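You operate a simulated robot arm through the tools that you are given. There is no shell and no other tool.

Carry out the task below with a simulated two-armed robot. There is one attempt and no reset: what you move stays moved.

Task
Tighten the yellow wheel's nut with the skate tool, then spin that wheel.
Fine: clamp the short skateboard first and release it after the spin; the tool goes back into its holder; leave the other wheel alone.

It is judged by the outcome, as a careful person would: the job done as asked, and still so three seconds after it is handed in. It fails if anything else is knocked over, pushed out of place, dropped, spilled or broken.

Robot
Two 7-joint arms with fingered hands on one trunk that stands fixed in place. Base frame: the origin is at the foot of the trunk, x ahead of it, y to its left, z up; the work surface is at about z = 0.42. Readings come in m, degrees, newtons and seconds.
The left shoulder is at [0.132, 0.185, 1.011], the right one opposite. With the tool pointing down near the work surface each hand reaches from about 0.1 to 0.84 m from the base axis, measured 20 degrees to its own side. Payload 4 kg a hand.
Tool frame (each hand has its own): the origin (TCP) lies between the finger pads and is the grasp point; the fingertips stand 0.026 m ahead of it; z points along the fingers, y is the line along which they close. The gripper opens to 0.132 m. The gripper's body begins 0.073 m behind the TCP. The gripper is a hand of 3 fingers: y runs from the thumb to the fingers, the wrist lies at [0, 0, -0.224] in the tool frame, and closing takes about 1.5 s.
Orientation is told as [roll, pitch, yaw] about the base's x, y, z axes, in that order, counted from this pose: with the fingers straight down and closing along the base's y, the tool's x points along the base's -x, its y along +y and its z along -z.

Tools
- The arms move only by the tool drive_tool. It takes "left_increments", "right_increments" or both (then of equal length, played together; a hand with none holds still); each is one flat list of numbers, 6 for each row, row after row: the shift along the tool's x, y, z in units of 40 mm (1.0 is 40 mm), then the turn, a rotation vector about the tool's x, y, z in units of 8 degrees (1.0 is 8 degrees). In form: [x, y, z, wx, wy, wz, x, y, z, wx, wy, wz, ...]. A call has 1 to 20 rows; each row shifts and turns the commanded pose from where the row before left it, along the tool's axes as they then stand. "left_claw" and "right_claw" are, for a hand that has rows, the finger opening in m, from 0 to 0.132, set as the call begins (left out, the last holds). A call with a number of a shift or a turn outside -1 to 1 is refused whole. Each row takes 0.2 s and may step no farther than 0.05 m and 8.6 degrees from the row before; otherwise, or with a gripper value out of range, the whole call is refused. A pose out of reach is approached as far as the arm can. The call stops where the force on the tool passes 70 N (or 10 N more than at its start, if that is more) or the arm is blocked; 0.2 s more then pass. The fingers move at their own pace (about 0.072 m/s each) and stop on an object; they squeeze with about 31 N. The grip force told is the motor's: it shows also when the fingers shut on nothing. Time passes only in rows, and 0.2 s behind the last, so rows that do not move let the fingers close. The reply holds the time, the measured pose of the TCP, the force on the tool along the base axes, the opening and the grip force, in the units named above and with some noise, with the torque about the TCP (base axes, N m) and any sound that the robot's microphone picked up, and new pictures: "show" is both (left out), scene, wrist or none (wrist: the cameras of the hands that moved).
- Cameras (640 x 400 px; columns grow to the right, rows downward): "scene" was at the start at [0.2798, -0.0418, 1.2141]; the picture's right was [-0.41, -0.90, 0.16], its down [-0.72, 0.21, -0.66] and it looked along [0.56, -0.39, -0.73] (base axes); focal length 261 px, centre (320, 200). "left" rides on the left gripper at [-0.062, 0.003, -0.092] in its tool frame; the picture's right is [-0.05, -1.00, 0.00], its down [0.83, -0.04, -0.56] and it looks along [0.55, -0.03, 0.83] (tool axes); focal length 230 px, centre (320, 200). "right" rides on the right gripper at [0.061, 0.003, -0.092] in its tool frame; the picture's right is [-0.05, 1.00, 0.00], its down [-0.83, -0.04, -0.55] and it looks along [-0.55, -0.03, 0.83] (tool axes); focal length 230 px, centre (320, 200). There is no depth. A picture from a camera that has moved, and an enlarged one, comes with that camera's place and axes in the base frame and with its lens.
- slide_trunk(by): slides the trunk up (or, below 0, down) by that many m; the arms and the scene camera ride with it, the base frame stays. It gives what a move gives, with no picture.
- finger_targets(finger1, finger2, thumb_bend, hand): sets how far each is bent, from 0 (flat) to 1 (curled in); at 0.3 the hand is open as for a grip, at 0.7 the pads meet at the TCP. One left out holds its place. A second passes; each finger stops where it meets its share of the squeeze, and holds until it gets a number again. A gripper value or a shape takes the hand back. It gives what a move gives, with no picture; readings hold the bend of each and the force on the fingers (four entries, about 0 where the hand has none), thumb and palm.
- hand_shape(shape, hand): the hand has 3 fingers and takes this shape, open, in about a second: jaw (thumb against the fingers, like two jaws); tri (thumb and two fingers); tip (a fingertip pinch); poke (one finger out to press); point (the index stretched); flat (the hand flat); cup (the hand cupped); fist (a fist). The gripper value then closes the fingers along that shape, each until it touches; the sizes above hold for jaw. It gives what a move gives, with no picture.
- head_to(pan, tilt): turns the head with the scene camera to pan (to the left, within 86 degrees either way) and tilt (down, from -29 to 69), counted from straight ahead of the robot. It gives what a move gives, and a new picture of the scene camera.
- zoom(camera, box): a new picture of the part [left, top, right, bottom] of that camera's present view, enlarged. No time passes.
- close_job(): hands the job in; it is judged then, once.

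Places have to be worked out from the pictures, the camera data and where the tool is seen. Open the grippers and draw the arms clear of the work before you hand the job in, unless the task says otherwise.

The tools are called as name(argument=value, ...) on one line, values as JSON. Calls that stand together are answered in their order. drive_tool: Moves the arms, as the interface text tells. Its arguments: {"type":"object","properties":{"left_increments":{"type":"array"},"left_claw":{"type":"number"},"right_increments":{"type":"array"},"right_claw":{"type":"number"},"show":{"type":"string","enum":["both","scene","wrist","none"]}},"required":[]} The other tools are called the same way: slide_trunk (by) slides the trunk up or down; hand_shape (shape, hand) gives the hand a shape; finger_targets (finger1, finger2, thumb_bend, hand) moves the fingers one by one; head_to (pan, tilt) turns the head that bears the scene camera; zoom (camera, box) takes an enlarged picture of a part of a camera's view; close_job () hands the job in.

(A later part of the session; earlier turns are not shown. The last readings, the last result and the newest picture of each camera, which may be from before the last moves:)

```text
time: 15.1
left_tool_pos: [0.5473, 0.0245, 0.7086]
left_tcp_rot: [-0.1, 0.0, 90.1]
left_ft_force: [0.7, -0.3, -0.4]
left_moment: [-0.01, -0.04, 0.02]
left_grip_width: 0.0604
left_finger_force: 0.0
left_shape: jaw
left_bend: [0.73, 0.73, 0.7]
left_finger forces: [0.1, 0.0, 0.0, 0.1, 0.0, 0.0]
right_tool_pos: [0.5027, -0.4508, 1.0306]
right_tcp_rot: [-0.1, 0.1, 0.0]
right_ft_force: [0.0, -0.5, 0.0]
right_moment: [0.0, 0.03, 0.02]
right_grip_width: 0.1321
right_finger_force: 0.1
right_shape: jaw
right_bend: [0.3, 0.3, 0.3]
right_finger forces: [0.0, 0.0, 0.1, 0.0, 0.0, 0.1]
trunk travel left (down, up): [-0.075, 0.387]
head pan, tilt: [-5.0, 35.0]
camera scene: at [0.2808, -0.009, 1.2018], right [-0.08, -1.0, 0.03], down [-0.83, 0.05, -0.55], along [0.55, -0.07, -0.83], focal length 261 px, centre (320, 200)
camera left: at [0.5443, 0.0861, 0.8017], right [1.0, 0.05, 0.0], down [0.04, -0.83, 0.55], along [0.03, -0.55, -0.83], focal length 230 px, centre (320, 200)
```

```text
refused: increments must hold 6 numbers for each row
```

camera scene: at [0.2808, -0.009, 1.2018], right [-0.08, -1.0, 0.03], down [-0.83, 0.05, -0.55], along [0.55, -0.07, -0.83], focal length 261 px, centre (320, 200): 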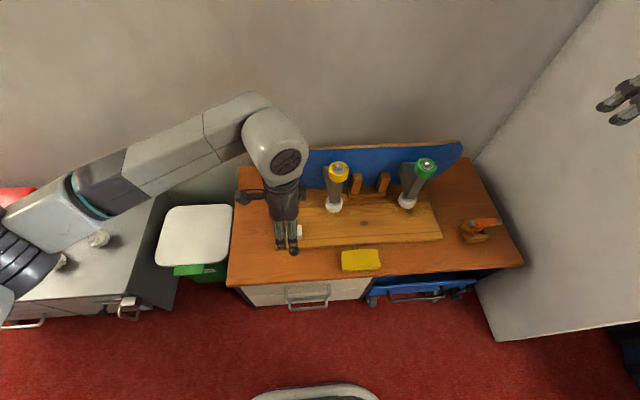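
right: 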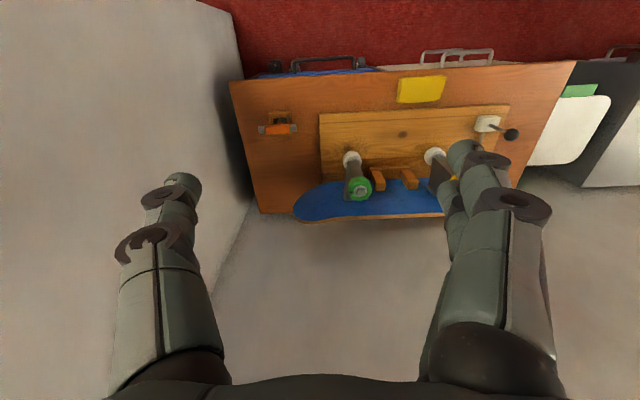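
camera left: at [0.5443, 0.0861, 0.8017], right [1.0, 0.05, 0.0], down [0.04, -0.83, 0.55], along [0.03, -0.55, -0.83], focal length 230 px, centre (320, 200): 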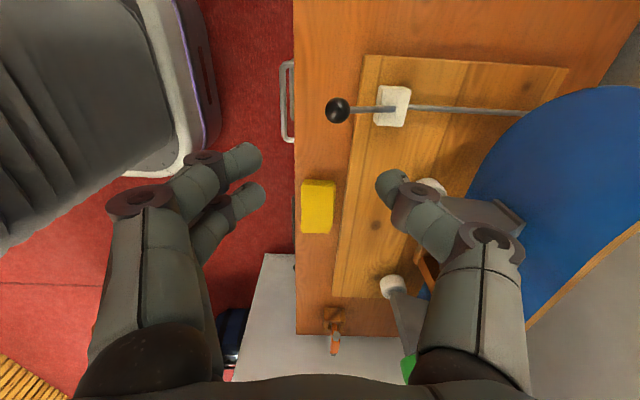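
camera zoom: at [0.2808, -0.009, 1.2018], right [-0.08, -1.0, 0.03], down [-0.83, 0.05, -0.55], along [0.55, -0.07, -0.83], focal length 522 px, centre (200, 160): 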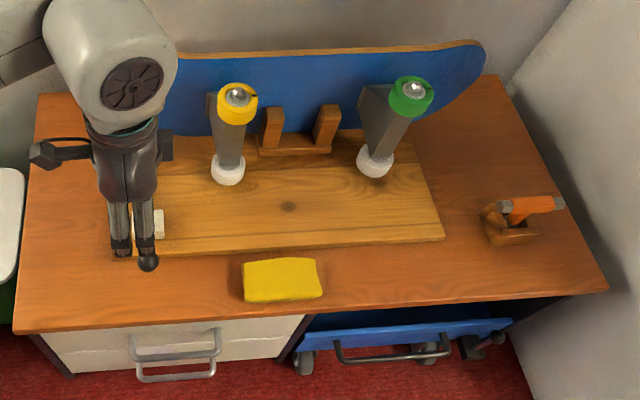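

The row count was off; I'll split it into two calls, first the translation.

drive_tool(left_increments=[-0.4, 0.3, -0.8, 0, 0, 0, -0.81, 0.31, -0.44, 0, 0, 0, -0.81, 0.31, -0.44, 0, 0, 0, -0.81, 0.31, -0.44, 0, 0, 0, -0.81, 0.31, -0.44, 0, 0, 0, -0.81, 0.31, -0.44, 0, 0, 0, -0.81, 0.31, -0.44, 0, 0, 0, -0.81, 0.31, -0.44, 0, 0, 0], right_increments=[-0.36, -0.37, 0.85, 0, 0, 0, -0.36, -0.37, 0.85, 0, 0, 0, -0.36, -0.37, 0.85, 0, 0, 0, -0.36, -0.37, 0.85, 0, 0, 0, -0.36, -0.37, 0.85, 0, 0, 0, -0.36, -0.37, 0.85, 0, 0, 0, -0.36, -0.37, 0.85, 0, 0, 0, -0.36, -0.37, 0.85, 0, 0, 0], show="both")

```text
time: 16.9
left_tool_pos: [0.4495, 0.2664, 0.8648]
left_tcp_rot: [0.1, 0.0, 90.0]
left_ft_force: [1.1, 0.0, -0.3]
left_moment: [0.0, -0.02, -0.02]
left_grip_width: 0.0607
left_finger_force: 0.1
left_shape: jaw
left_bend: [0.73, 0.73, 0.7]
left_finger forces: [0.0, 0.1, 0.0, 0.0, 0.0, 0.1]
right_tool_pos: [0.6194, -0.5715, 0.7582]
right_tcp_rot: [0.0, -0.1, 0.0]
right_ft_force: [0.5, 0.4, 0.0]
right_moment: [-0.03, -0.01, 0.01]
right_grip_width: 0.1318
right_finger_force: 0.0
right_shape: jaw
right_bend: [0.3, 0.3, 0.3]
right_finger forces: [0.0, 0.1, 0.1, 0.0, 0.0, 0.1]
trunk travel left (down, up): [-0.075, 0.387]
head pan, tilt: [-5.0, 35.0]
camera scene: at [0.2813, -0.0089, 1.2016], right [-0.08, -1.0, 0.03], down [-0.83, 0.05, -0.55], along [0.55, -0.07, -0.84], focal length 261 px, centre (320, 200)
camera right: at [0.5572, -0.5662, 0.8498], right [0.05, 1.0, 0.0], down [0.83, -0.04, 0.56], along [0.56, -0.03, -0.83], focal length 230 px, centre (320, 200)
camera left: at [0.4459, 0.3287, 0.9566], right [1.0, 0.05, 0.0], down [0.04, -0.83, 0.56], along [0.03, -0.55, -0.83], focal length 230 px, centre (320, 200)
```

scene: 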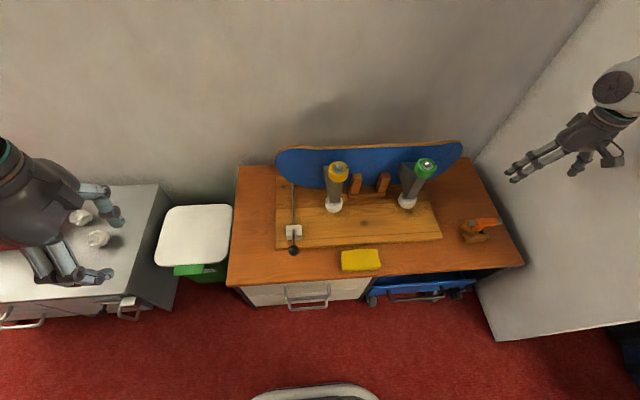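
right: 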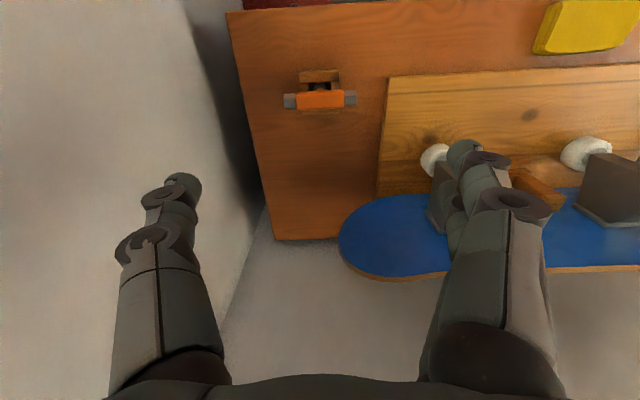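
left: 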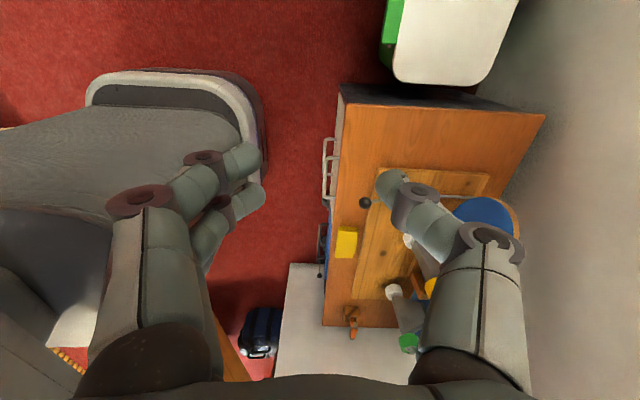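

The lever stays clamped in the scene view. The side wall is at about y = -0.72, leaving enough room; I'll turn the right hand 90° above the tool.

drive_tool(right_increments=[0, 0, 0, 0, 0, -1, 0, 0, 0, 0, 0, -1, 0, 0, 0, 0, 0, -1, 0, 0, 0, 0, 0, -1, 0, 0, 0, 0, 0, -1, 0, 0, 0, 0, 0, -1, 0, 0, 0, 0, 0, -1, 0, 0, 0, 0, 0, -1, 0, 0, 0, 0, 0, -1, 0, 0, 0, 0, 0, -1, 0, 0, 0, 0, 0, -1, 0, 0, 0, 0, 0, -0.25], show="both")

```text
time: 19.4
left_tool_pos: [0.4493, 0.2671, 0.8635]
left_tcp_rot: [0.1, -0.1, 90.1]
left_ft_force: [0.1, -1.1, 0.7]
left_moment: [-0.02, -0.03, 0.03]
left_grip_width: 0.0607
left_finger_force: 0.2
left_shape: jaw
left_bend: [0.73, 0.73, 0.7]
left_finger forces: [0.0, 0.0, 0.0, 0.1, 0.0, 0.0]
right_tool_pos: [0.619, -0.5689, 0.7572]
right_tcp_rot: [0.1, -0.1, 90.1]
right_ft_force: [-0.6, 1.1, -1.3]
right_moment: [0.03, -0.03, -0.05]
right_grip_width: 0.1319
right_finger_force: 0.1
right_shape: jaw
right_bend: [0.3, 0.3, 0.3]
right_finger forces: [0.0, 0.0, 0.1, 0.0, 0.0, 0.0]
trunk travel left (down, up): [-0.075, 0.387]
head pan, tilt: [-5.0, 35.0]
camera scene: at [0.2813, -0.0088, 1.2016], right [-0.08, -1.0, 0.03], down [-0.83, 0.05, -0.55], along [0.55, -0.07, -0.84], focal length 261 px, centre (320, 200)
camera right: at [0.6154, -0.6299, 0.8503], right [-1.0, 0.05, 0.0], down [0.04, 0.83, 0.56], along [0.03, 0.55, -0.83], focal length 230 px, centre (320, 200)
```

scene: 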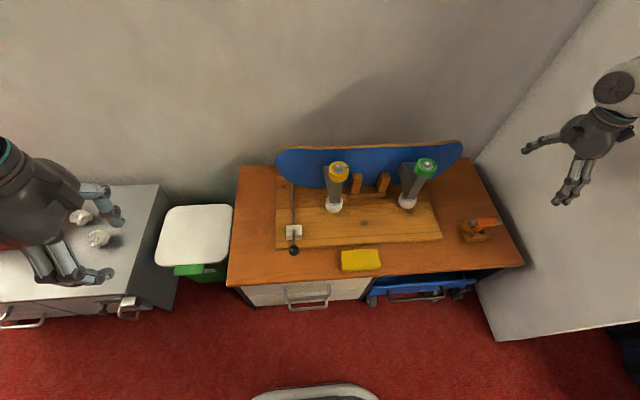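
right: 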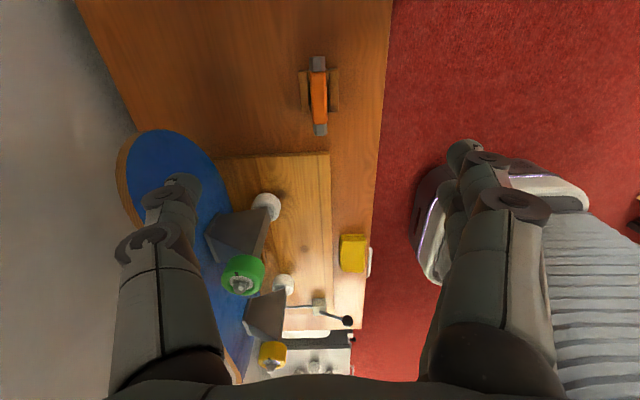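

Now seen from the right side; I'll zoom to fix the tool's position and heading.

zoom(camera="right", box=[270, 40, 370, 150])

zoom(camera="right", box=[220, 240, 300, 380])

```text
3.64 times, centred on (320, 95) of right
camera zoom: at [0.6154, -0.6299, 0.8503], right [-1.0, 0.05, 0.0], down [0.04, 0.83, 0.56], along [0.03, 0.55, -0.83], focal length 837 px, centre (320, 582)
```

zoom: 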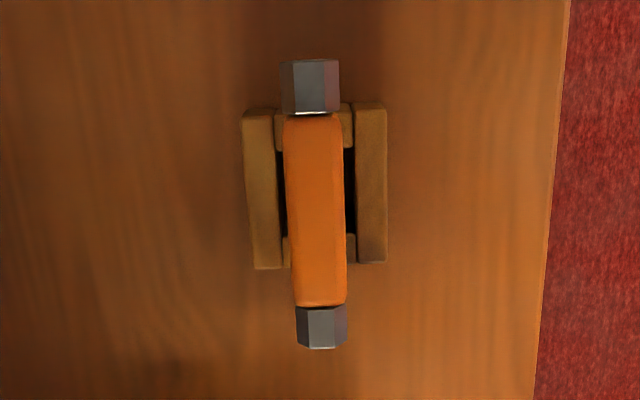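

```text
2.86 times, centred on (260, 310) of right
camera zoom: at [0.6154, -0.6299, 0.8503], right [-1.0, 0.05, 0.0], down [0.04, 0.83, 0.56], along [0.03, 0.55, -0.83], focal length 657 px, centre (491, -114)
```

zoom: 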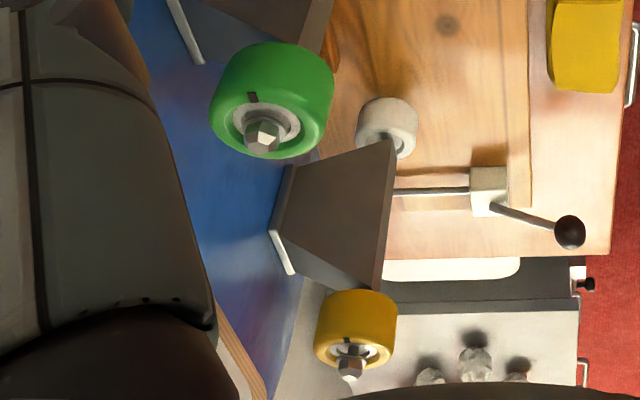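

The bar runs along y to within a degree, centre ≈ (0.6207, -0.571), about 0.10 long and 0.02 wide. I'll lower the open hand partway and re-measure.

drive_tool(right_increments=[0.05, -0.04, 0.9, 0, 0, 0, 0, 0, 1, 0, 0, 0, 0, 0, 1, 0, 0, 0, 0, 0, 1, 0, 0, 0, 0, 0, 0, 0, 0, 0], show="both")

zoom(camera="right", box=[220, 80, 420, 205])

zoom(camera="scene", box=[430, 180, 560, 260])

```text
time: 20.6
left_tool_pos: [0.4492, 0.2673, 0.8649]
left_tcp_rot: [0.1, -0.1, 90.1]
left_ft_force: [-0.7, -0.5, 0.5]
left_moment: [-0.02, -0.02, -0.02]
left_grip_width: 0.0607
left_finger_force: 0.0
left_shape: jaw
left_bend: [0.73, 0.73, 0.7]
left_finger forces: [0.0, 0.1, 0.0, 0.0, 0.0, 0.0]
right_tool_pos: [0.6213, -0.5702, 0.6035]
right_tcp_rot: [0.0, 0.0, 90.0]
right_ft_force: [0.2, -0.5, 0.3]
right_moment: [0.0, -0.01, 0.04]
right_grip_width: 0.132
right_finger_force: 0.1
right_shape: jaw
right_bend: [0.3, 0.3, 0.3]
right_finger forces: [0.1, 0.0, 0.0, 0.1, 0.0, 0.0]
trunk travel left (down, up): [-0.075, 0.387]
head pan, tilt: [-5.0, 35.0]
camera scene: at [0.2806, -0.0086, 1.202], right [-0.08, -1.0, 0.03], down [-0.83, 0.05, -0.55], along [0.55, -0.07, -0.83], focal length 261 px, centre (320, 200)
camera right: at [0.6171, -0.6315, 0.695], right [-1.0, 0.05, 0.0], down [0.04, 0.83, 0.56], along [0.03, 0.55, -0.83], focal length 230 px, centre (320, 200)
```

scene: 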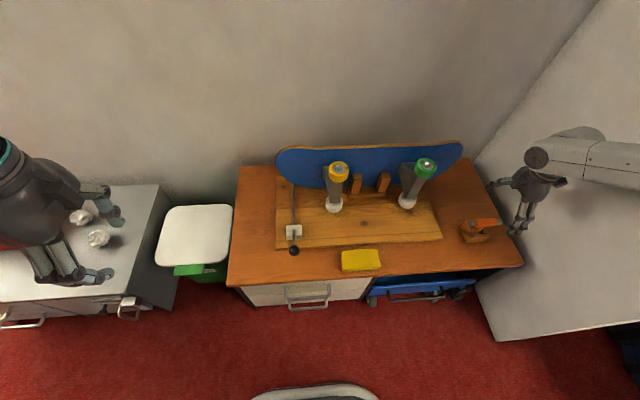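
right: 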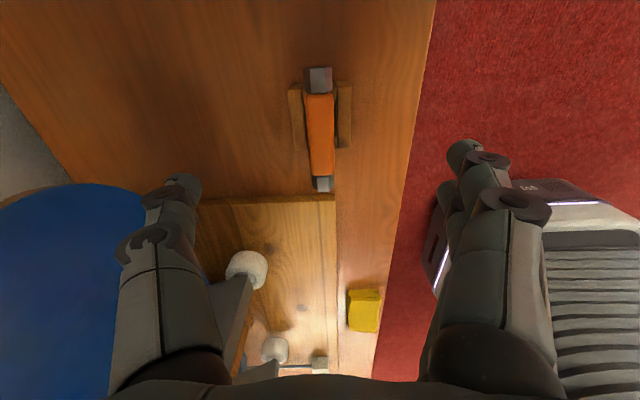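

```text
3.20 times, centred on (320, 142) of right
camera zoom: at [0.6171, -0.6315, 0.695], right [-1.0, 0.05, 0.0], down [0.04, 0.83, 0.56], along [0.03, 0.55, -0.83], focal length 736 px, centre (320, 384)
```

zoom: 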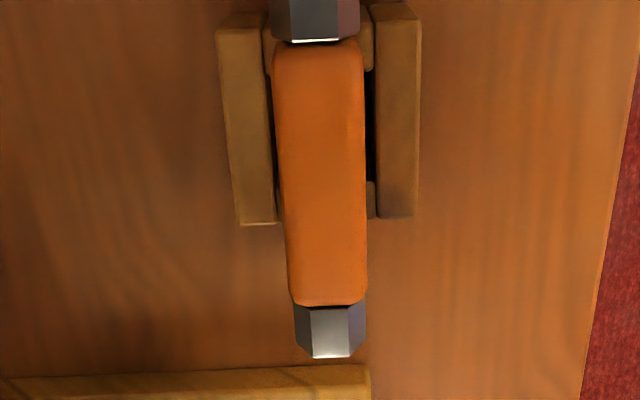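

```text
4.92 times, centred on (495, 220) of scene
camera zoom: at [0.2806, -0.0086, 1.202], right [-0.08, -1.0, 0.03], down [-0.83, 0.05, -0.55], along [0.55, -0.07, -0.83], focal length 1285 px, centre (-542, 102)
```

zoom: 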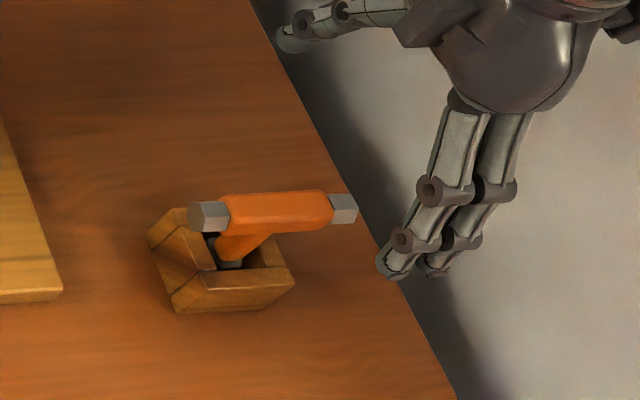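

Bar centre refined to ≈ (0.620, -0.571, 0.515). I'll lower to it and close the fingers on the bar.

drive_tool(right_increments=[0, 0.02, 0.8, 0, 0, 0, 0, 0, 0.8, 0, 0, 0, 0, 0, 0.6, 0, 0, 0, 0, 0, 0, 0, 0, 0], show="both")

zoom(camera="scene", box=[430, 180, 560, 260])

```text
time: 21.6
left_tool_pos: [0.4492, 0.267, 0.8649]
left_tcp_rot: [0.0, 0.0, 90.1]
left_ft_force: [-0.1, -0.4, 0.4]
left_moment: [-0.01, 0.0, 0.0]
left_grip_width: 0.0606
left_finger_force: 0.1
left_shape: jaw
left_bend: [0.73, 0.73, 0.7]
left_finger forces: [0.1, 0.0, 0.0, 0.0, 0.1, 0.0]
right_tool_pos: [0.6186, -0.5707, 0.5144]
right_tcp_rot: [0.1, 0.0, 90.0]
right_ft_force: [0.2, -0.5, 0.5]
right_moment: [-0.05, -0.02, -0.02]
right_grip_width: 0.1323
right_finger_force: 0.0
right_shape: jaw
right_bend: [0.3, 0.3, 0.3]
right_finger forces: [0.0, 0.0, 0.1, 0.0, 0.1, 0.0]
trunk travel left (down, up): [-0.075, 0.387]
head pan, tilt: [-5.0, 35.0]
camera scene: at [0.2809, -0.0087, 1.2018], right [-0.08, -1.0, 0.03], down [-0.83, 0.05, -0.55], along [0.55, -0.07, -0.83], focal length 261 px, centre (320, 200)
camera right: at [0.6161, -0.6317, 0.6068], right [-1.0, 0.05, 0.0], down [0.04, 0.83, 0.56], along [0.03, 0.55, -0.83], focal length 230 px, centre (320, 200)
```

scene: 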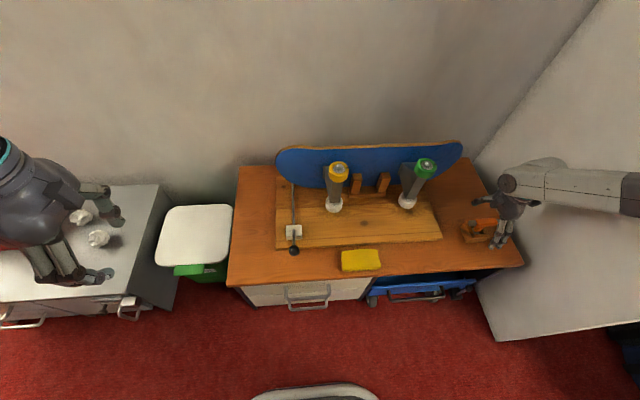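
right: 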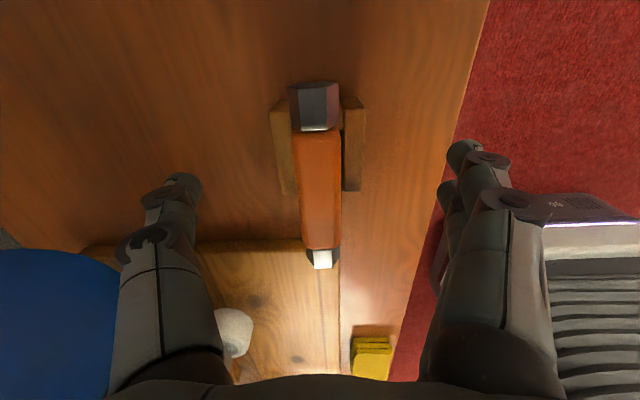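

```text
4.92 times, centred on (495, 220) of scene
camera zoom: at [0.2809, -0.0087, 1.2018], right [-0.08, -1.0, 0.03], down [-0.83, 0.05, -0.55], along [0.55, -0.07, -0.83], focal length 1285 px, centre (-542, 102)
```

zoom: 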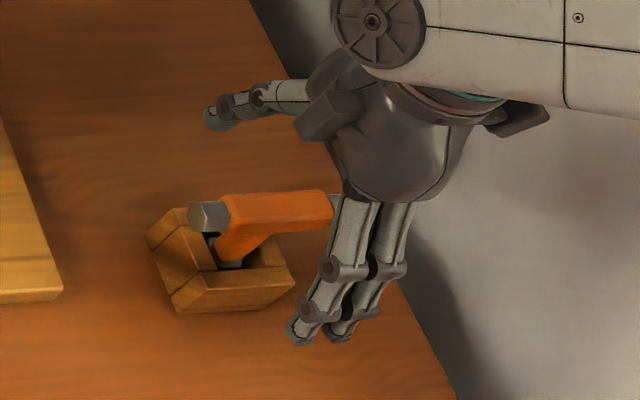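

The hand straddles the bar with centre aligned. Closing the fingers on it now.

drive_tool(right_increments=[0, 0, 0, 0, 0, 0, 0, 0, 0, 0, 0, 0, 0, 0, 0, 0, 0, 0, 0, 0, 0, 0, 0, 0, 0, 0, 0, 0, 0, 0, 0, 0, 0, 0, 0, 0, 0, 0, 0, 0, 0, 0, 0, 0, 0, 0, 0, 0], right_claw=0.0, show="both")

zoom(camera="right", box=[200, 60, 440, 210])

zoom(camera="scene", box=[430, 180, 560, 260])

```text
time: 23.4
left_tool_pos: [0.45, 0.2659, 0.8639]
left_tcp_rot: [0.1, 0.0, 90.1]
left_ft_force: [0.5, 0.8, -1.3]
left_moment: [-0.01, 0.0, -0.03]
left_grip_width: 0.0604
left_finger_force: 0.1
left_shape: jaw
left_bend: [0.73, 0.73, 0.7]
left_finger forces: [0.1, 0.0, 0.0, 0.1, 0.1, 0.1]
right_tool_pos: [0.6194, -0.5702, 0.5143]
right_tcp_rot: [0.0, 0.0, 90.0]
right_ft_force: [0.4, -0.4, -0.3]
right_moment: [0.02, 0.04, 0.04]
right_grip_width: 0.0161
right_finger_force: 30.9
right_shape: jaw
right_bend: [0.72, 0.72, 0.7]
right_finger forces: [13.9, 13.9, 0.1, 0.0, 27.8, 0.0]
trunk travel left (down, up): [-0.075, 0.387]
head pan, tilt: [-5.0, 35.0]
camera scene: at [0.2815, -0.0089, 1.2016], right [-0.08, -1.0, 0.03], down [-0.83, 0.05, -0.55], along [0.55, -0.07, -0.84], focal length 261 px, centre (320, 200)
camera right: at [0.6161, -0.6318, 0.6064], right [-1.0, 0.05, 0.0], down [0.04, 0.83, 0.56], along [0.03, 0.55, -0.83], focal length 230 px, centre (320, 200)
```

scene: 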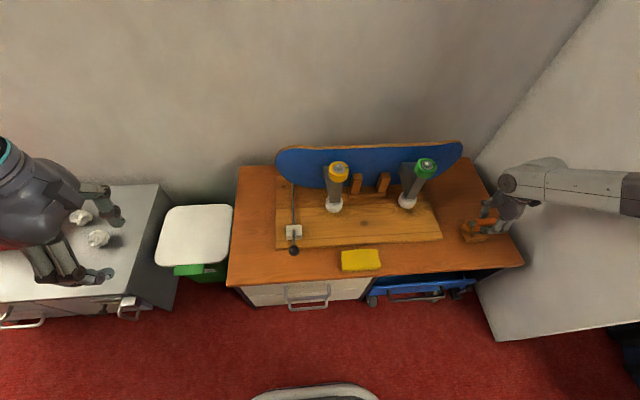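
right: 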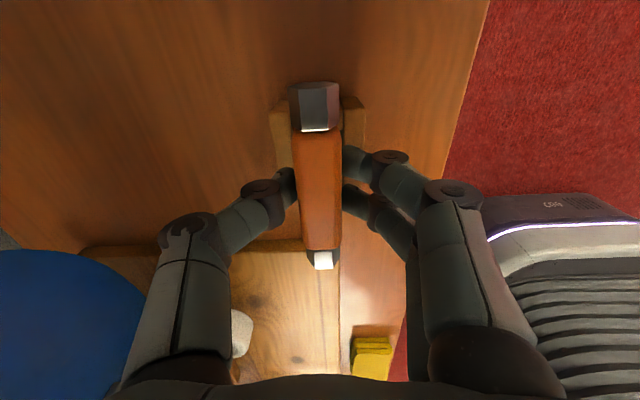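

```text
2.67 times, centred on (320, 135) of right
camera zoom: at [0.6161, -0.6318, 0.6064], right [-1.0, 0.05, 0.0], down [0.04, 0.83, 0.56], along [0.03, 0.55, -0.83], focal length 614 px, centre (320, 373)
```

zoom: 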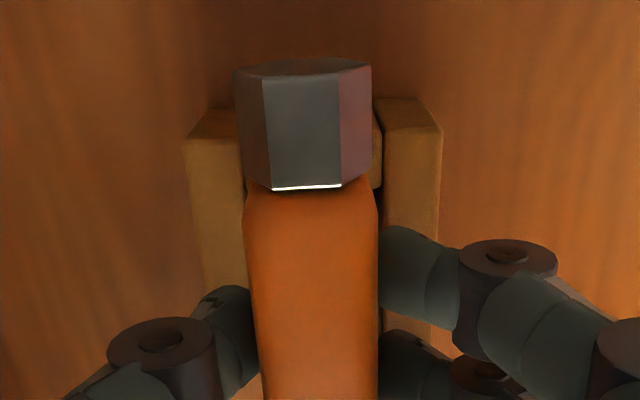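

```text
4.92 times, centred on (495, 220) of scene
camera zoom: at [0.2815, -0.0089, 1.2016], right [-0.08, -1.0, 0.03], down [-0.83, 0.05, -0.55], along [0.55, -0.07, -0.84], focal length 1285 px, centre (-542, 102)
```

zoom: 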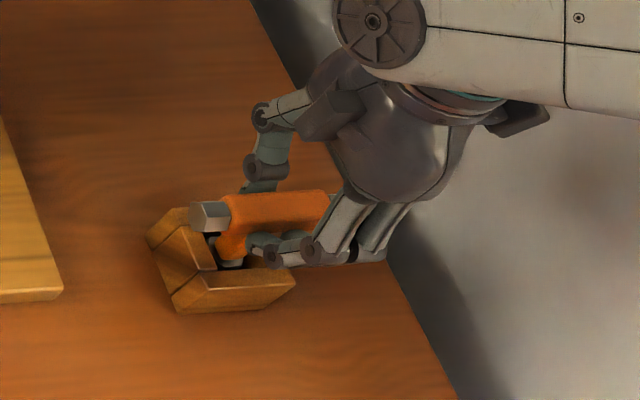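

Gripped at about 28 N on the bar (TCP 0.6194, -0.5702, 0.5143, yaw 90). I'll lift straight up gradually and check that the tool comes out while the holder stays.

drive_tool(right_increments=[0, 0, -0.3, 0, 0, 0, 0, 0, -0.4, 0, 0, 0, 0, 0, -0.5, 0, 0, 0, 0, 0, -0.5, 0, 0, 0, 0, 0, -0.6, 0, 0, 0, 0, 0, -0.7, 0, 0, 0], show="both")

zoom(camera="scene", box=[430, 150, 560, 260])

zoom(camera="right", box=[200, 60, 440, 300])

```text
time: 24.9
left_tool_pos: [0.4492, 0.2667, 0.8658]
left_tcp_rot: [-0.1, 0.0, 90.1]
left_ft_force: [-0.9, -0.9, 0.6]
left_moment: [0.01, 0.01, 0.02]
left_grip_width: 0.0606
left_finger_force: 0.0
left_shape: jaw
left_bend: [0.73, 0.73, 0.7]
left_finger forces: [0.0, 0.0, 0.0, 0.0, 0.0, 0.0]
right_tool_pos: [0.6196, -0.5708, 0.6349]
right_tcp_rot: [-0.1, 0.0, 90.1]
right_ft_force: [0.0, -0.9, -0.5]
right_moment: [0.02, 0.0, 0.0]
right_grip_width: 0.0163
right_finger_force: 31.4
right_shape: jaw
right_bend: [0.72, 0.72, 0.7]
right_finger forces: [13.9, 13.9, 0.0, 0.1, 27.8, 0.0]
trunk travel left (down, up): [-0.075, 0.387]
head pan, tilt: [-5.0, 35.0]
camera scene: at [0.2808, -0.0086, 1.2019], right [-0.08, -1.0, 0.03], down [-0.83, 0.05, -0.55], along [0.55, -0.07, -0.83], focal length 261 px, centre (320, 200)
camera right: at [0.6153, -0.6324, 0.7273], right [-1.0, 0.05, 0.0], down [0.04, 0.83, 0.56], along [0.03, 0.55, -0.83], focal length 230 px, centre (320, 200)
```

scene: 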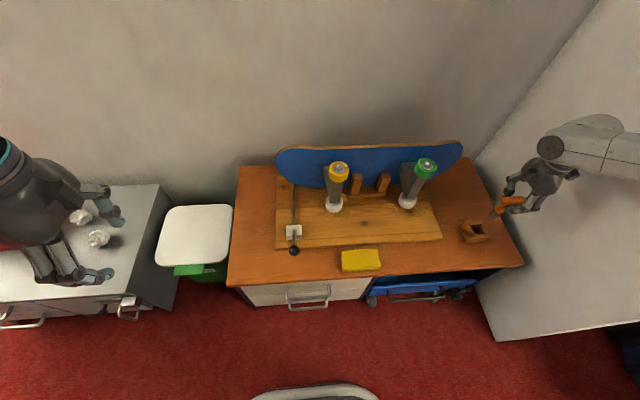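
right: 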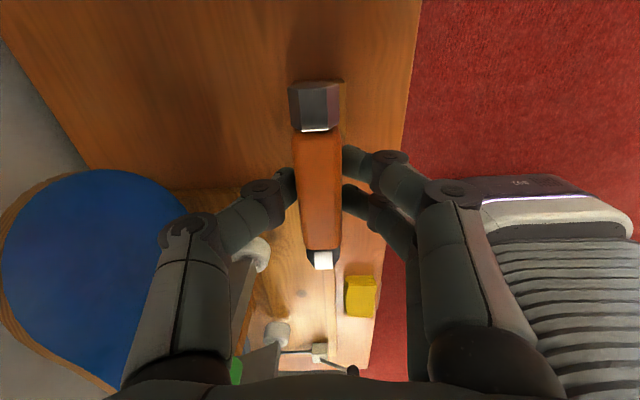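

```text
3.64 times, centred on (495, 205) of scene
camera zoom: at [0.2808, -0.0086, 1.2019], right [-0.08, -1.0, 0.03], down [-0.83, 0.05, -0.55], along [0.55, -0.07, -0.83], focal length 949 px, centre (-316, 182)
```

zoom: 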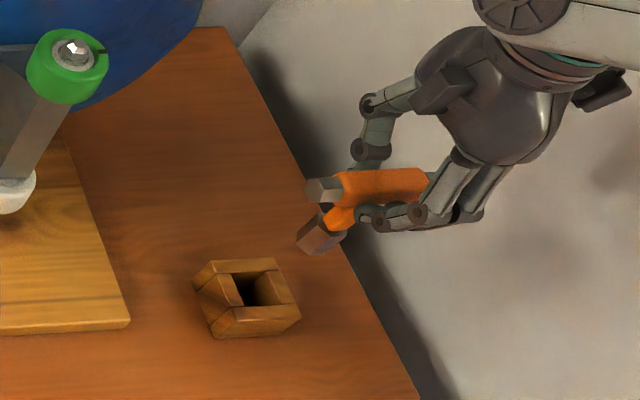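

```text
1.67 times, centred on (320, 180) of right
camera zoom: at [0.6153, -0.6324, 0.7273], right [-1.0, 0.05, 0.0], down [0.04, 0.83, 0.56], along [0.03, 0.55, -0.83], focal length 384 px, centre (320, 233)
```

zoom: 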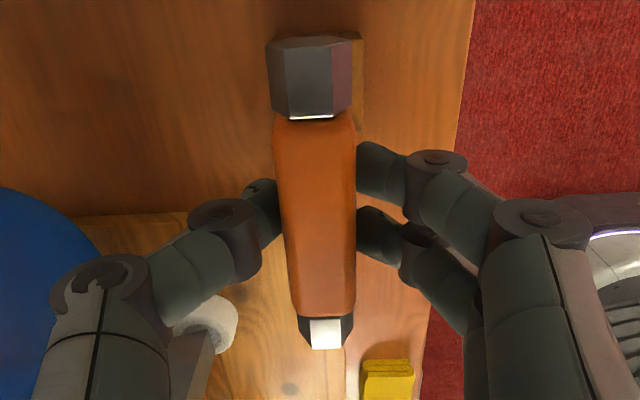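

The tool came out cleanly and the holder stayed put. I'll inspect the stem socket and bar sockets to confirm which end fits the nut.

zoom(camera="scene", box=[484, 184, 524, 209])

zoom(camera="scene", box=[320, 155, 352, 175])

zoom(camera="scene", box=[454, 210, 494, 250])

```text
16.00 times, centred on (504, 196) of scene
camera zoom: at [0.2808, -0.0086, 1.2019], right [-0.08, -1.0, 0.03], down [-0.83, 0.05, -0.55], along [0.55, -0.07, -0.83], focal length 4176 px, centre (-2624, 256)
```

zoom: 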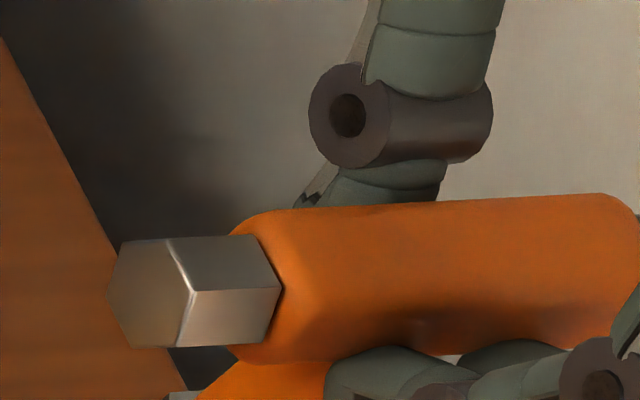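

```text
16.00 times, centred on (336, 165) of scene
camera zoom: at [0.2808, -0.0086, 1.2019], right [-0.08, -1.0, 0.03], down [-0.83, 0.05, -0.55], along [0.55, -0.07, -0.83], focal length 4176 px, centre (64, 760)
```

zoom: 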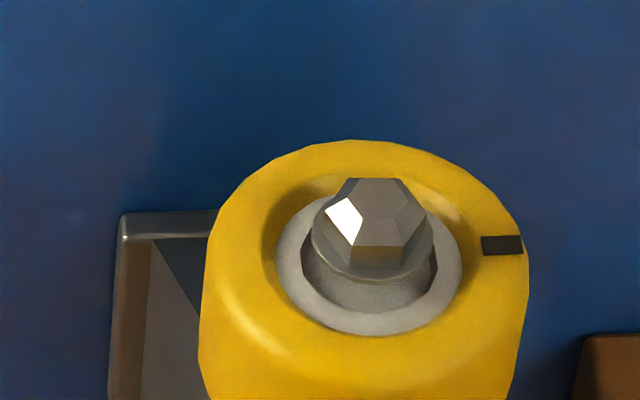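

```text
10.00 times, centred on (474, 230) of scene
camera zoom: at [0.2808, -0.0086, 1.2019], right [-0.08, -1.0, 0.03], down [-0.83, 0.05, -0.55], along [0.55, -0.07, -0.83], focal length 2610 px, centre (-1220, -100)
```

zoom: 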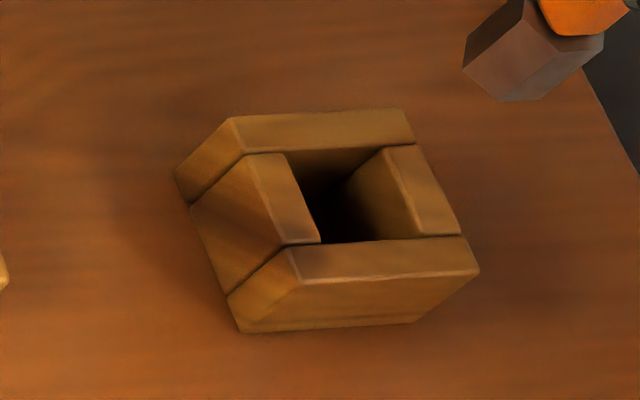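

The stem's larger hex socket is the working end and its flats are aligned with the nut's at this heading. I'll raise the tool, and bring the left hand to a viewpoint looking along −y at the nut so I can align from two directions.

drive_tool(left_increments=[0.694, -0.875, -0.11, 0, 0, 0, 0.694, -0.875, -0.11, 0, 0, 0, 0.694, -0.875, -0.11, 0, 0, 0, 0.694, -0.875, -0.11, 0, 0, 0, 0.694, -0.875, -0.11, 0, 0, 0, 0.694, -0.875, -0.11, 0, 0, 0, 0.694, -0.875, -0.11, 0, 0, 0, 0.694, -0.875, -0.11, 0, 0, 0], right_increments=[0, 0, -0.58, 0, 0, 0, 0, 0, -0.58, 0, 0, 0, 0, 0, -0.58, 0, 0, 0, 0, 0, -0.58, 0, 0, 0, 0, 0, -0.58, 0, 0, 0, 0, 0, -0.58, 0, 0, 0, 0, 0, -0.58, 0, 0, 0, 0, 0, -0.58, 0, 0, 0], show="both")

```text
time: 26.6
left_tool_pos: [0.73, 0.0444, 0.8992]
left_tcp_rot: [0.1, -0.1, 90.1]
left_ft_force: [-0.6, -0.2, 0.5]
left_moment: [0.03, -0.01, 0.01]
left_grip_width: 0.0605
left_finger_force: 0.0
left_shape: jaw
left_bend: [0.73, 0.73, 0.7]
left_finger forces: [0.0, 0.0, 0.0, 0.0, 0.0, 0.0]
right_tool_pos: [0.619, -0.5718, 0.8212]
right_tcp_rot: [0.0, -0.1, 90.0]
right_ft_force: [0.0, -0.3, -1.5]
right_moment: [0.02, 0.01, 0.0]
right_grip_width: 0.0162
right_finger_force: 31.3
right_shape: jaw
right_bend: [0.72, 0.72, 0.7]
right_finger forces: [13.9, 13.9, 0.0, 0.1, 27.8, 0.0]
trunk travel left (down, up): [-0.075, 0.387]
head pan, tilt: [-5.0, 35.0]
camera scene: at [0.2814, -0.01, 1.2016], right [-0.08, -1.0, 0.03], down [-0.83, 0.05, -0.55], along [0.55, -0.07, -0.84], focal length 261 px, centre (320, 200)
camera right: at [0.6163, -0.6327, 0.9121], right [-1.0, 0.05, 0.0], down [0.04, 0.83, 0.56], along [0.03, 0.56, -0.83], focal length 230 px, centre (320, 200)
camera left: at [0.7267, 0.106, 0.9913], right [1.0, 0.05, 0.0], down [0.04, -0.83, 0.55], along [0.03, -0.55, -0.83], focal length 230 px, centre (320, 200)
```

scene: 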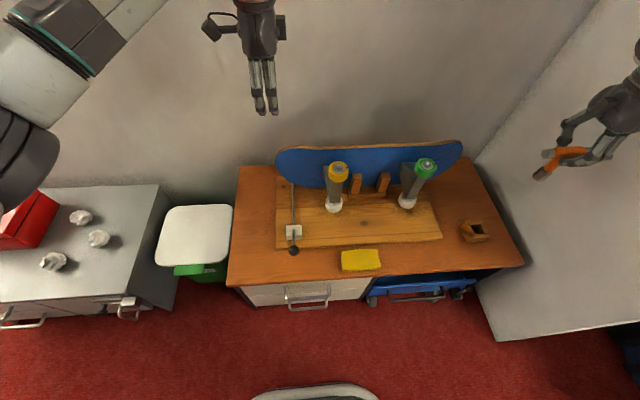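
right: 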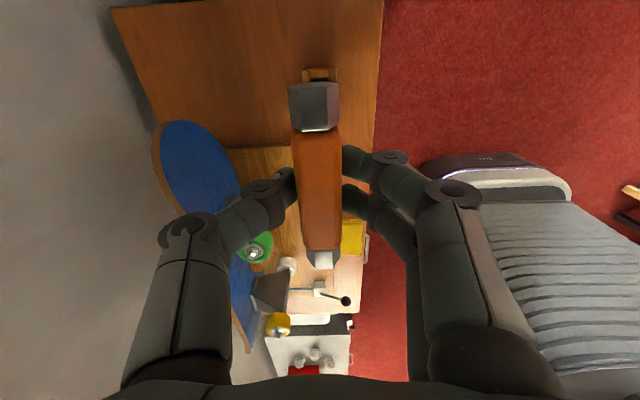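
left: 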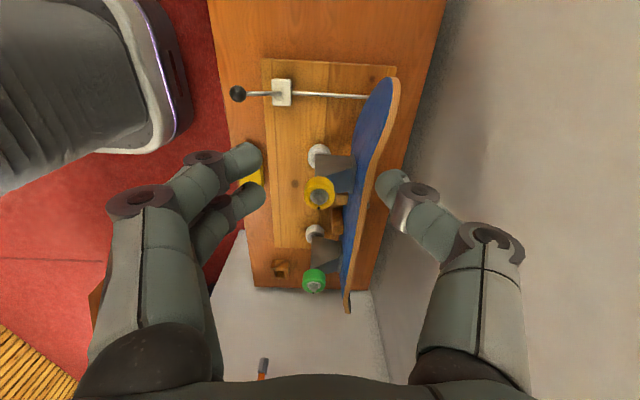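

The left camera now sees the yellow nut near its image centre. I'll zoom to fix its position in this view.

zoom(camera="left", box=[280, 165, 360, 215])

zoom(camera="left", box=[220, 60, 420, 320])

```text
8.00 times, centred on (320, 190) of left
camera zoom: at [0.7267, 0.106, 0.9913], right [1.0, 0.05, 0.0], down [0.04, -0.83, 0.55], along [0.03, -0.55, -0.83], focal length 1841 px, centre (320, 280)
```

zoom: 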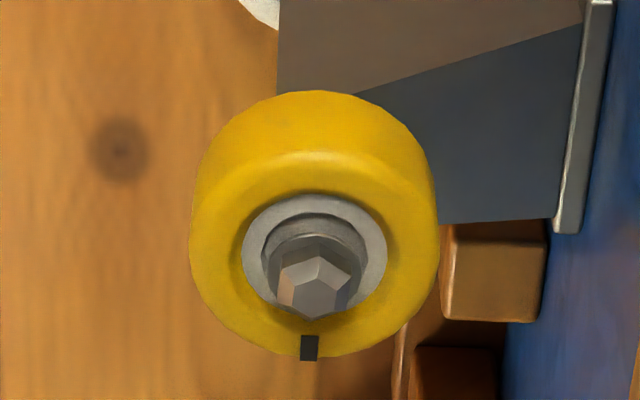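

```text
1.54 times, centred on (320, 190) of left
camera zoom: at [0.7267, 0.106, 0.9913], right [1.0, 0.05, 0.0], down [0.04, -0.83, 0.55], along [0.03, -0.55, -0.83], focal length 354 px, centre (320, 215)
```

zoom: 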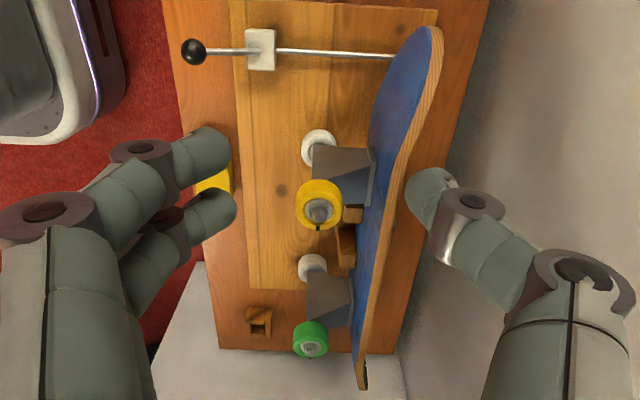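

Nut confirmed at ≈ (0.738, -0.1135, 0.66). I'll carry the tool at z=0.82 over to above the nut.

drive_tool(right_increments=[-0.954, -0.248, 0, 0, 0, 0, -0.954, -0.248, 0, 0, 0, 0, -0.954, -0.248, 0, 0, 0, 0, -0.954, -0.248, 0, 0, 0, 0, -0.954, -0.248, 0, 0, 0, 0, -0.954, -0.248, 0, 0, 0, 0, -0.954, -0.248, 0, 0, 0, 0, -0.954, -0.248, 0, 0, 0, 0, -0.954, -0.248, 0, 0, 0, 0, -0.954, -0.248, 0, 0, 0, 0, -0.954, -0.248, 0, 0, 0, 0, -0.954, -0.248, 0, 0, 0, 0, 0, 0, 0, 0, 0, 0], show="both")

zoom(camera="left", box=[240, 140, 400, 240])

zoom(camera="scene", box=[290, 110, 390, 190])

```text
time: 29.4
left_tool_pos: [0.7306, 0.0444, 0.8978]
left_tcp_rot: [0.0, 0.0, 90.2]
left_ft_force: [0.9, -0.6, 0.1]
left_moment: [-0.01, 0.04, 0.01]
left_grip_width: 0.0605
left_finger_force: 0.1
left_shape: jaw
left_bend: [0.73, 0.73, 0.7]
left_finger forces: [0.0, 0.0, 0.0, 0.1, 0.0, 0.0]
right_tool_pos: [0.7213, -0.1657, 0.818]
right_tcp_rot: [0.1, 0.0, 89.9]
right_ft_force: [0.6, -0.3, -1.8]
right_moment: [0.03, 0.01, 0.01]
right_grip_width: 0.0163
right_finger_force: 30.9
right_shape: jaw
right_bend: [0.72, 0.72, 0.7]
right_finger forces: [13.9, 13.9, 0.1, 0.0, 27.7, 0.0]
right hand out of reach, approached as far as the arm can: row 11, 12
trunk travel left (down, up): [-0.075, 0.387]
head pan, tilt: [-5.0, 35.0]
camera scene: at [0.2822, -0.009, 1.2013], right [-0.08, -1.0, 0.03], down [-0.83, 0.05, -0.55], along [0.54, -0.07, -0.84], focal length 261 px, centre (320, 200)
camera right: at [0.7184, -0.2258, 0.9107], right [-1.0, 0.05, 0.0], down [0.04, 0.83, 0.56], along [0.03, 0.55, -0.83], focal length 230 px, centre (320, 200)
```

scene: 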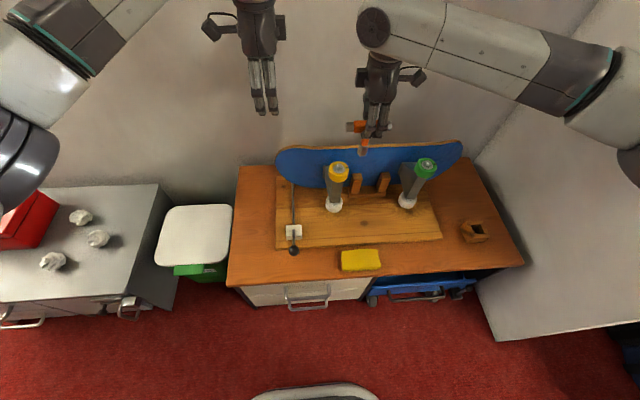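
right: 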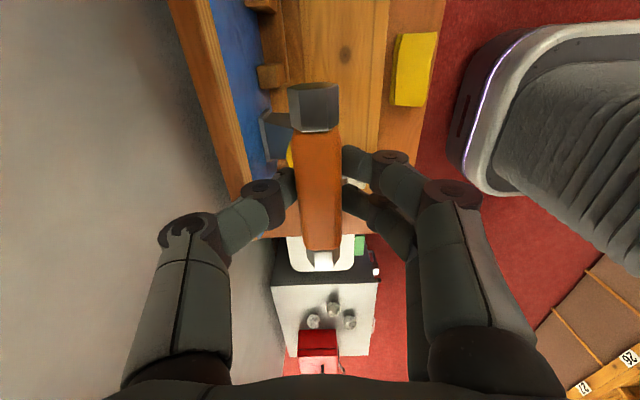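

```text
4.00 times, centred on (320, 190) of left
camera zoom: at [0.7272, 0.1069, 0.9905], right [1.0, 0.05, 0.0], down [0.04, -0.83, 0.56], along [0.03, -0.55, -0.83], focal length 920 px, centre (320, 240)
```

zoom: 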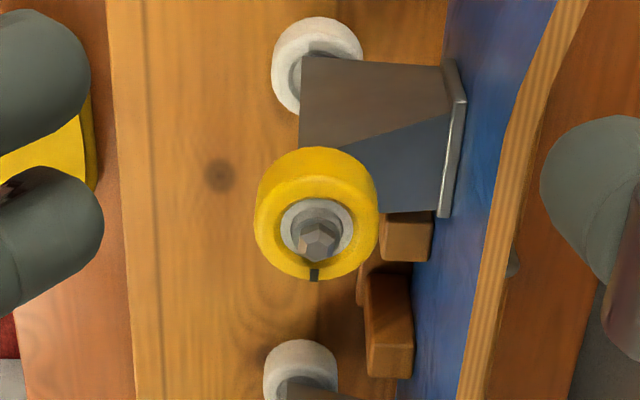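

```text
5.00 times, centred on (340, 150) of scene
camera zoom: at [0.2822, -0.009, 1.2013], right [-0.08, -1.0, 0.03], down [-0.83, 0.05, -0.55], along [0.54, -0.07, -0.84], focal length 1305 px, centre (220, 450)
```

zoom: 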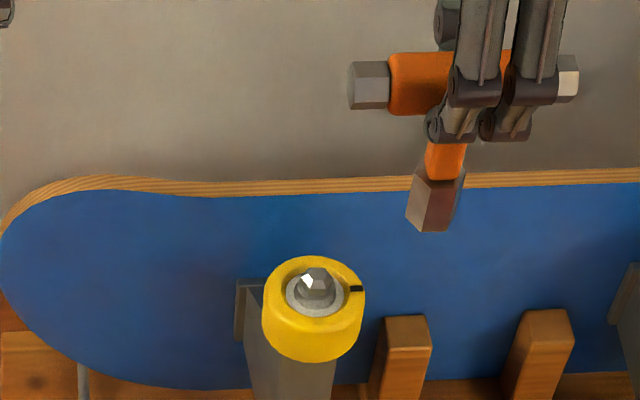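

At yaw 90 the right arm stops short (0.721, -0.166). Since the hex repeats every 60°, I'll turn the hand to yaw 30 (clockwise), which should free up reach and still keep the flats aligned.

drive_tool(right_increments=[0, 0, 0, 0, 0, 1, 0, 0, 0, 0, 0, 1, 0, 0, 0, 0, 0, 1, 0, 0, 0, 0, 0, 1, 0, 0, 0, 0, 0, 1, 0, 0, 0, 0, 0, 1, 0, 0, 0, 0, 0, 1, 0, 0, 0, 0, 0, 0.5, 0, 0, 0, 0, 0, 0], show="both")

zoom(camera="left", box=[240, 140, 400, 240])

zoom(camera="scene", box=[290, 110, 390, 190])

```text
time: 31.4
left_tool_pos: [0.7298, 0.0442, 0.8987]
left_tcp_rot: [0.0, 0.1, 90.1]
left_ft_force: [-0.6, -0.3, 0.9]
left_moment: [-0.01, -0.04, 0.02]
left_grip_width: 0.0605
left_finger_force: 0.1
left_shape: jaw
left_bend: [0.73, 0.73, 0.7]
left_finger forces: [0.0, 0.1, 0.0, 0.0, 0.0, 0.1]
right_tool_pos: [0.7221, -0.1651, 0.8199]
right_tcp_rot: [0.0, 0.0, 29.9]
right_ft_force: [0.1, 1.0, -1.5]
right_moment: [-0.02, 0.0, 0.01]
right_grip_width: 0.0161
right_finger_force: 31.4
right_shape: jaw
right_bend: [0.72, 0.72, 0.7]
right_finger forces: [13.9, 13.9, 0.0, 0.1, 27.9, 0.1]
trunk travel left (down, up): [-0.075, 0.387]
head pan, tilt: [-5.0, 35.0]
camera scene: at [0.2816, -0.0088, 1.2016], right [-0.08, -1.0, 0.03], down [-0.83, 0.05, -0.55], along [0.55, -0.07, -0.84], focal length 261 px, centre (320, 200)
camera right: at [0.6664, -0.1923, 0.9117], right [-0.45, 0.89, 0.0], down [0.74, 0.38, 0.55], along [0.49, 0.25, -0.83], focal length 230 px, centre (320, 200)
```

scene: 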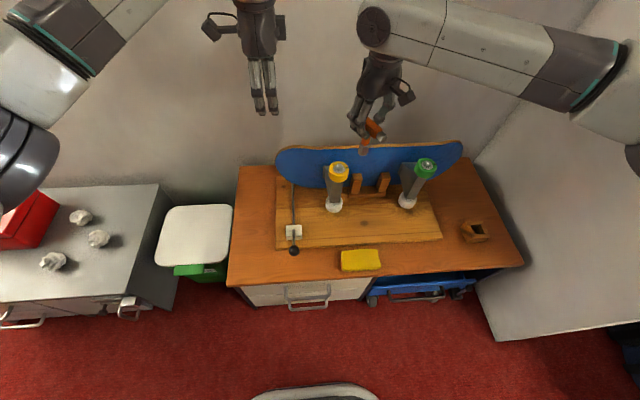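
right: 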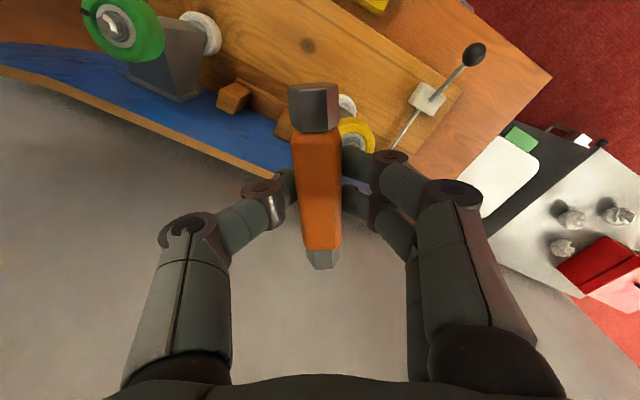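

```text
4.00 times, centred on (320, 190) of left
camera zoom: at [0.7267, 0.1072, 0.991], right [1.0, 0.05, 0.0], down [0.04, -0.83, 0.56], along [0.03, -0.55, -0.83], focal length 920 px, centre (320, 240)
```

zoom: 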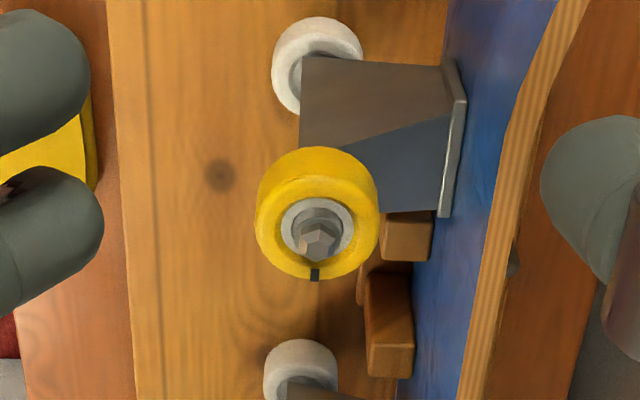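

```text
5.00 times, centred on (340, 150) of scene
camera zoom: at [0.2816, -0.0088, 1.2016], right [-0.08, -1.0, 0.03], down [-0.83, 0.05, -0.55], along [0.55, -0.07, -0.84], focal length 1305 px, centre (220, 450)
```

zoom: 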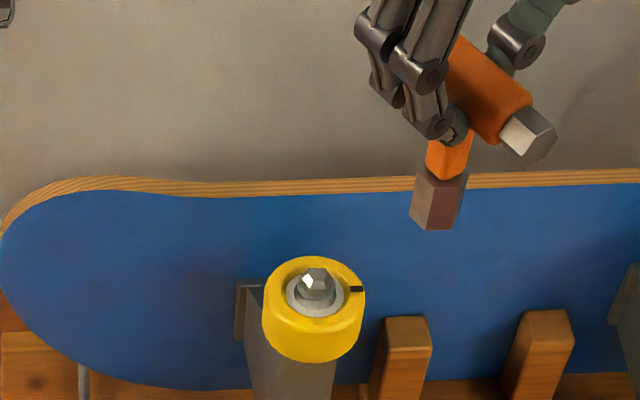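

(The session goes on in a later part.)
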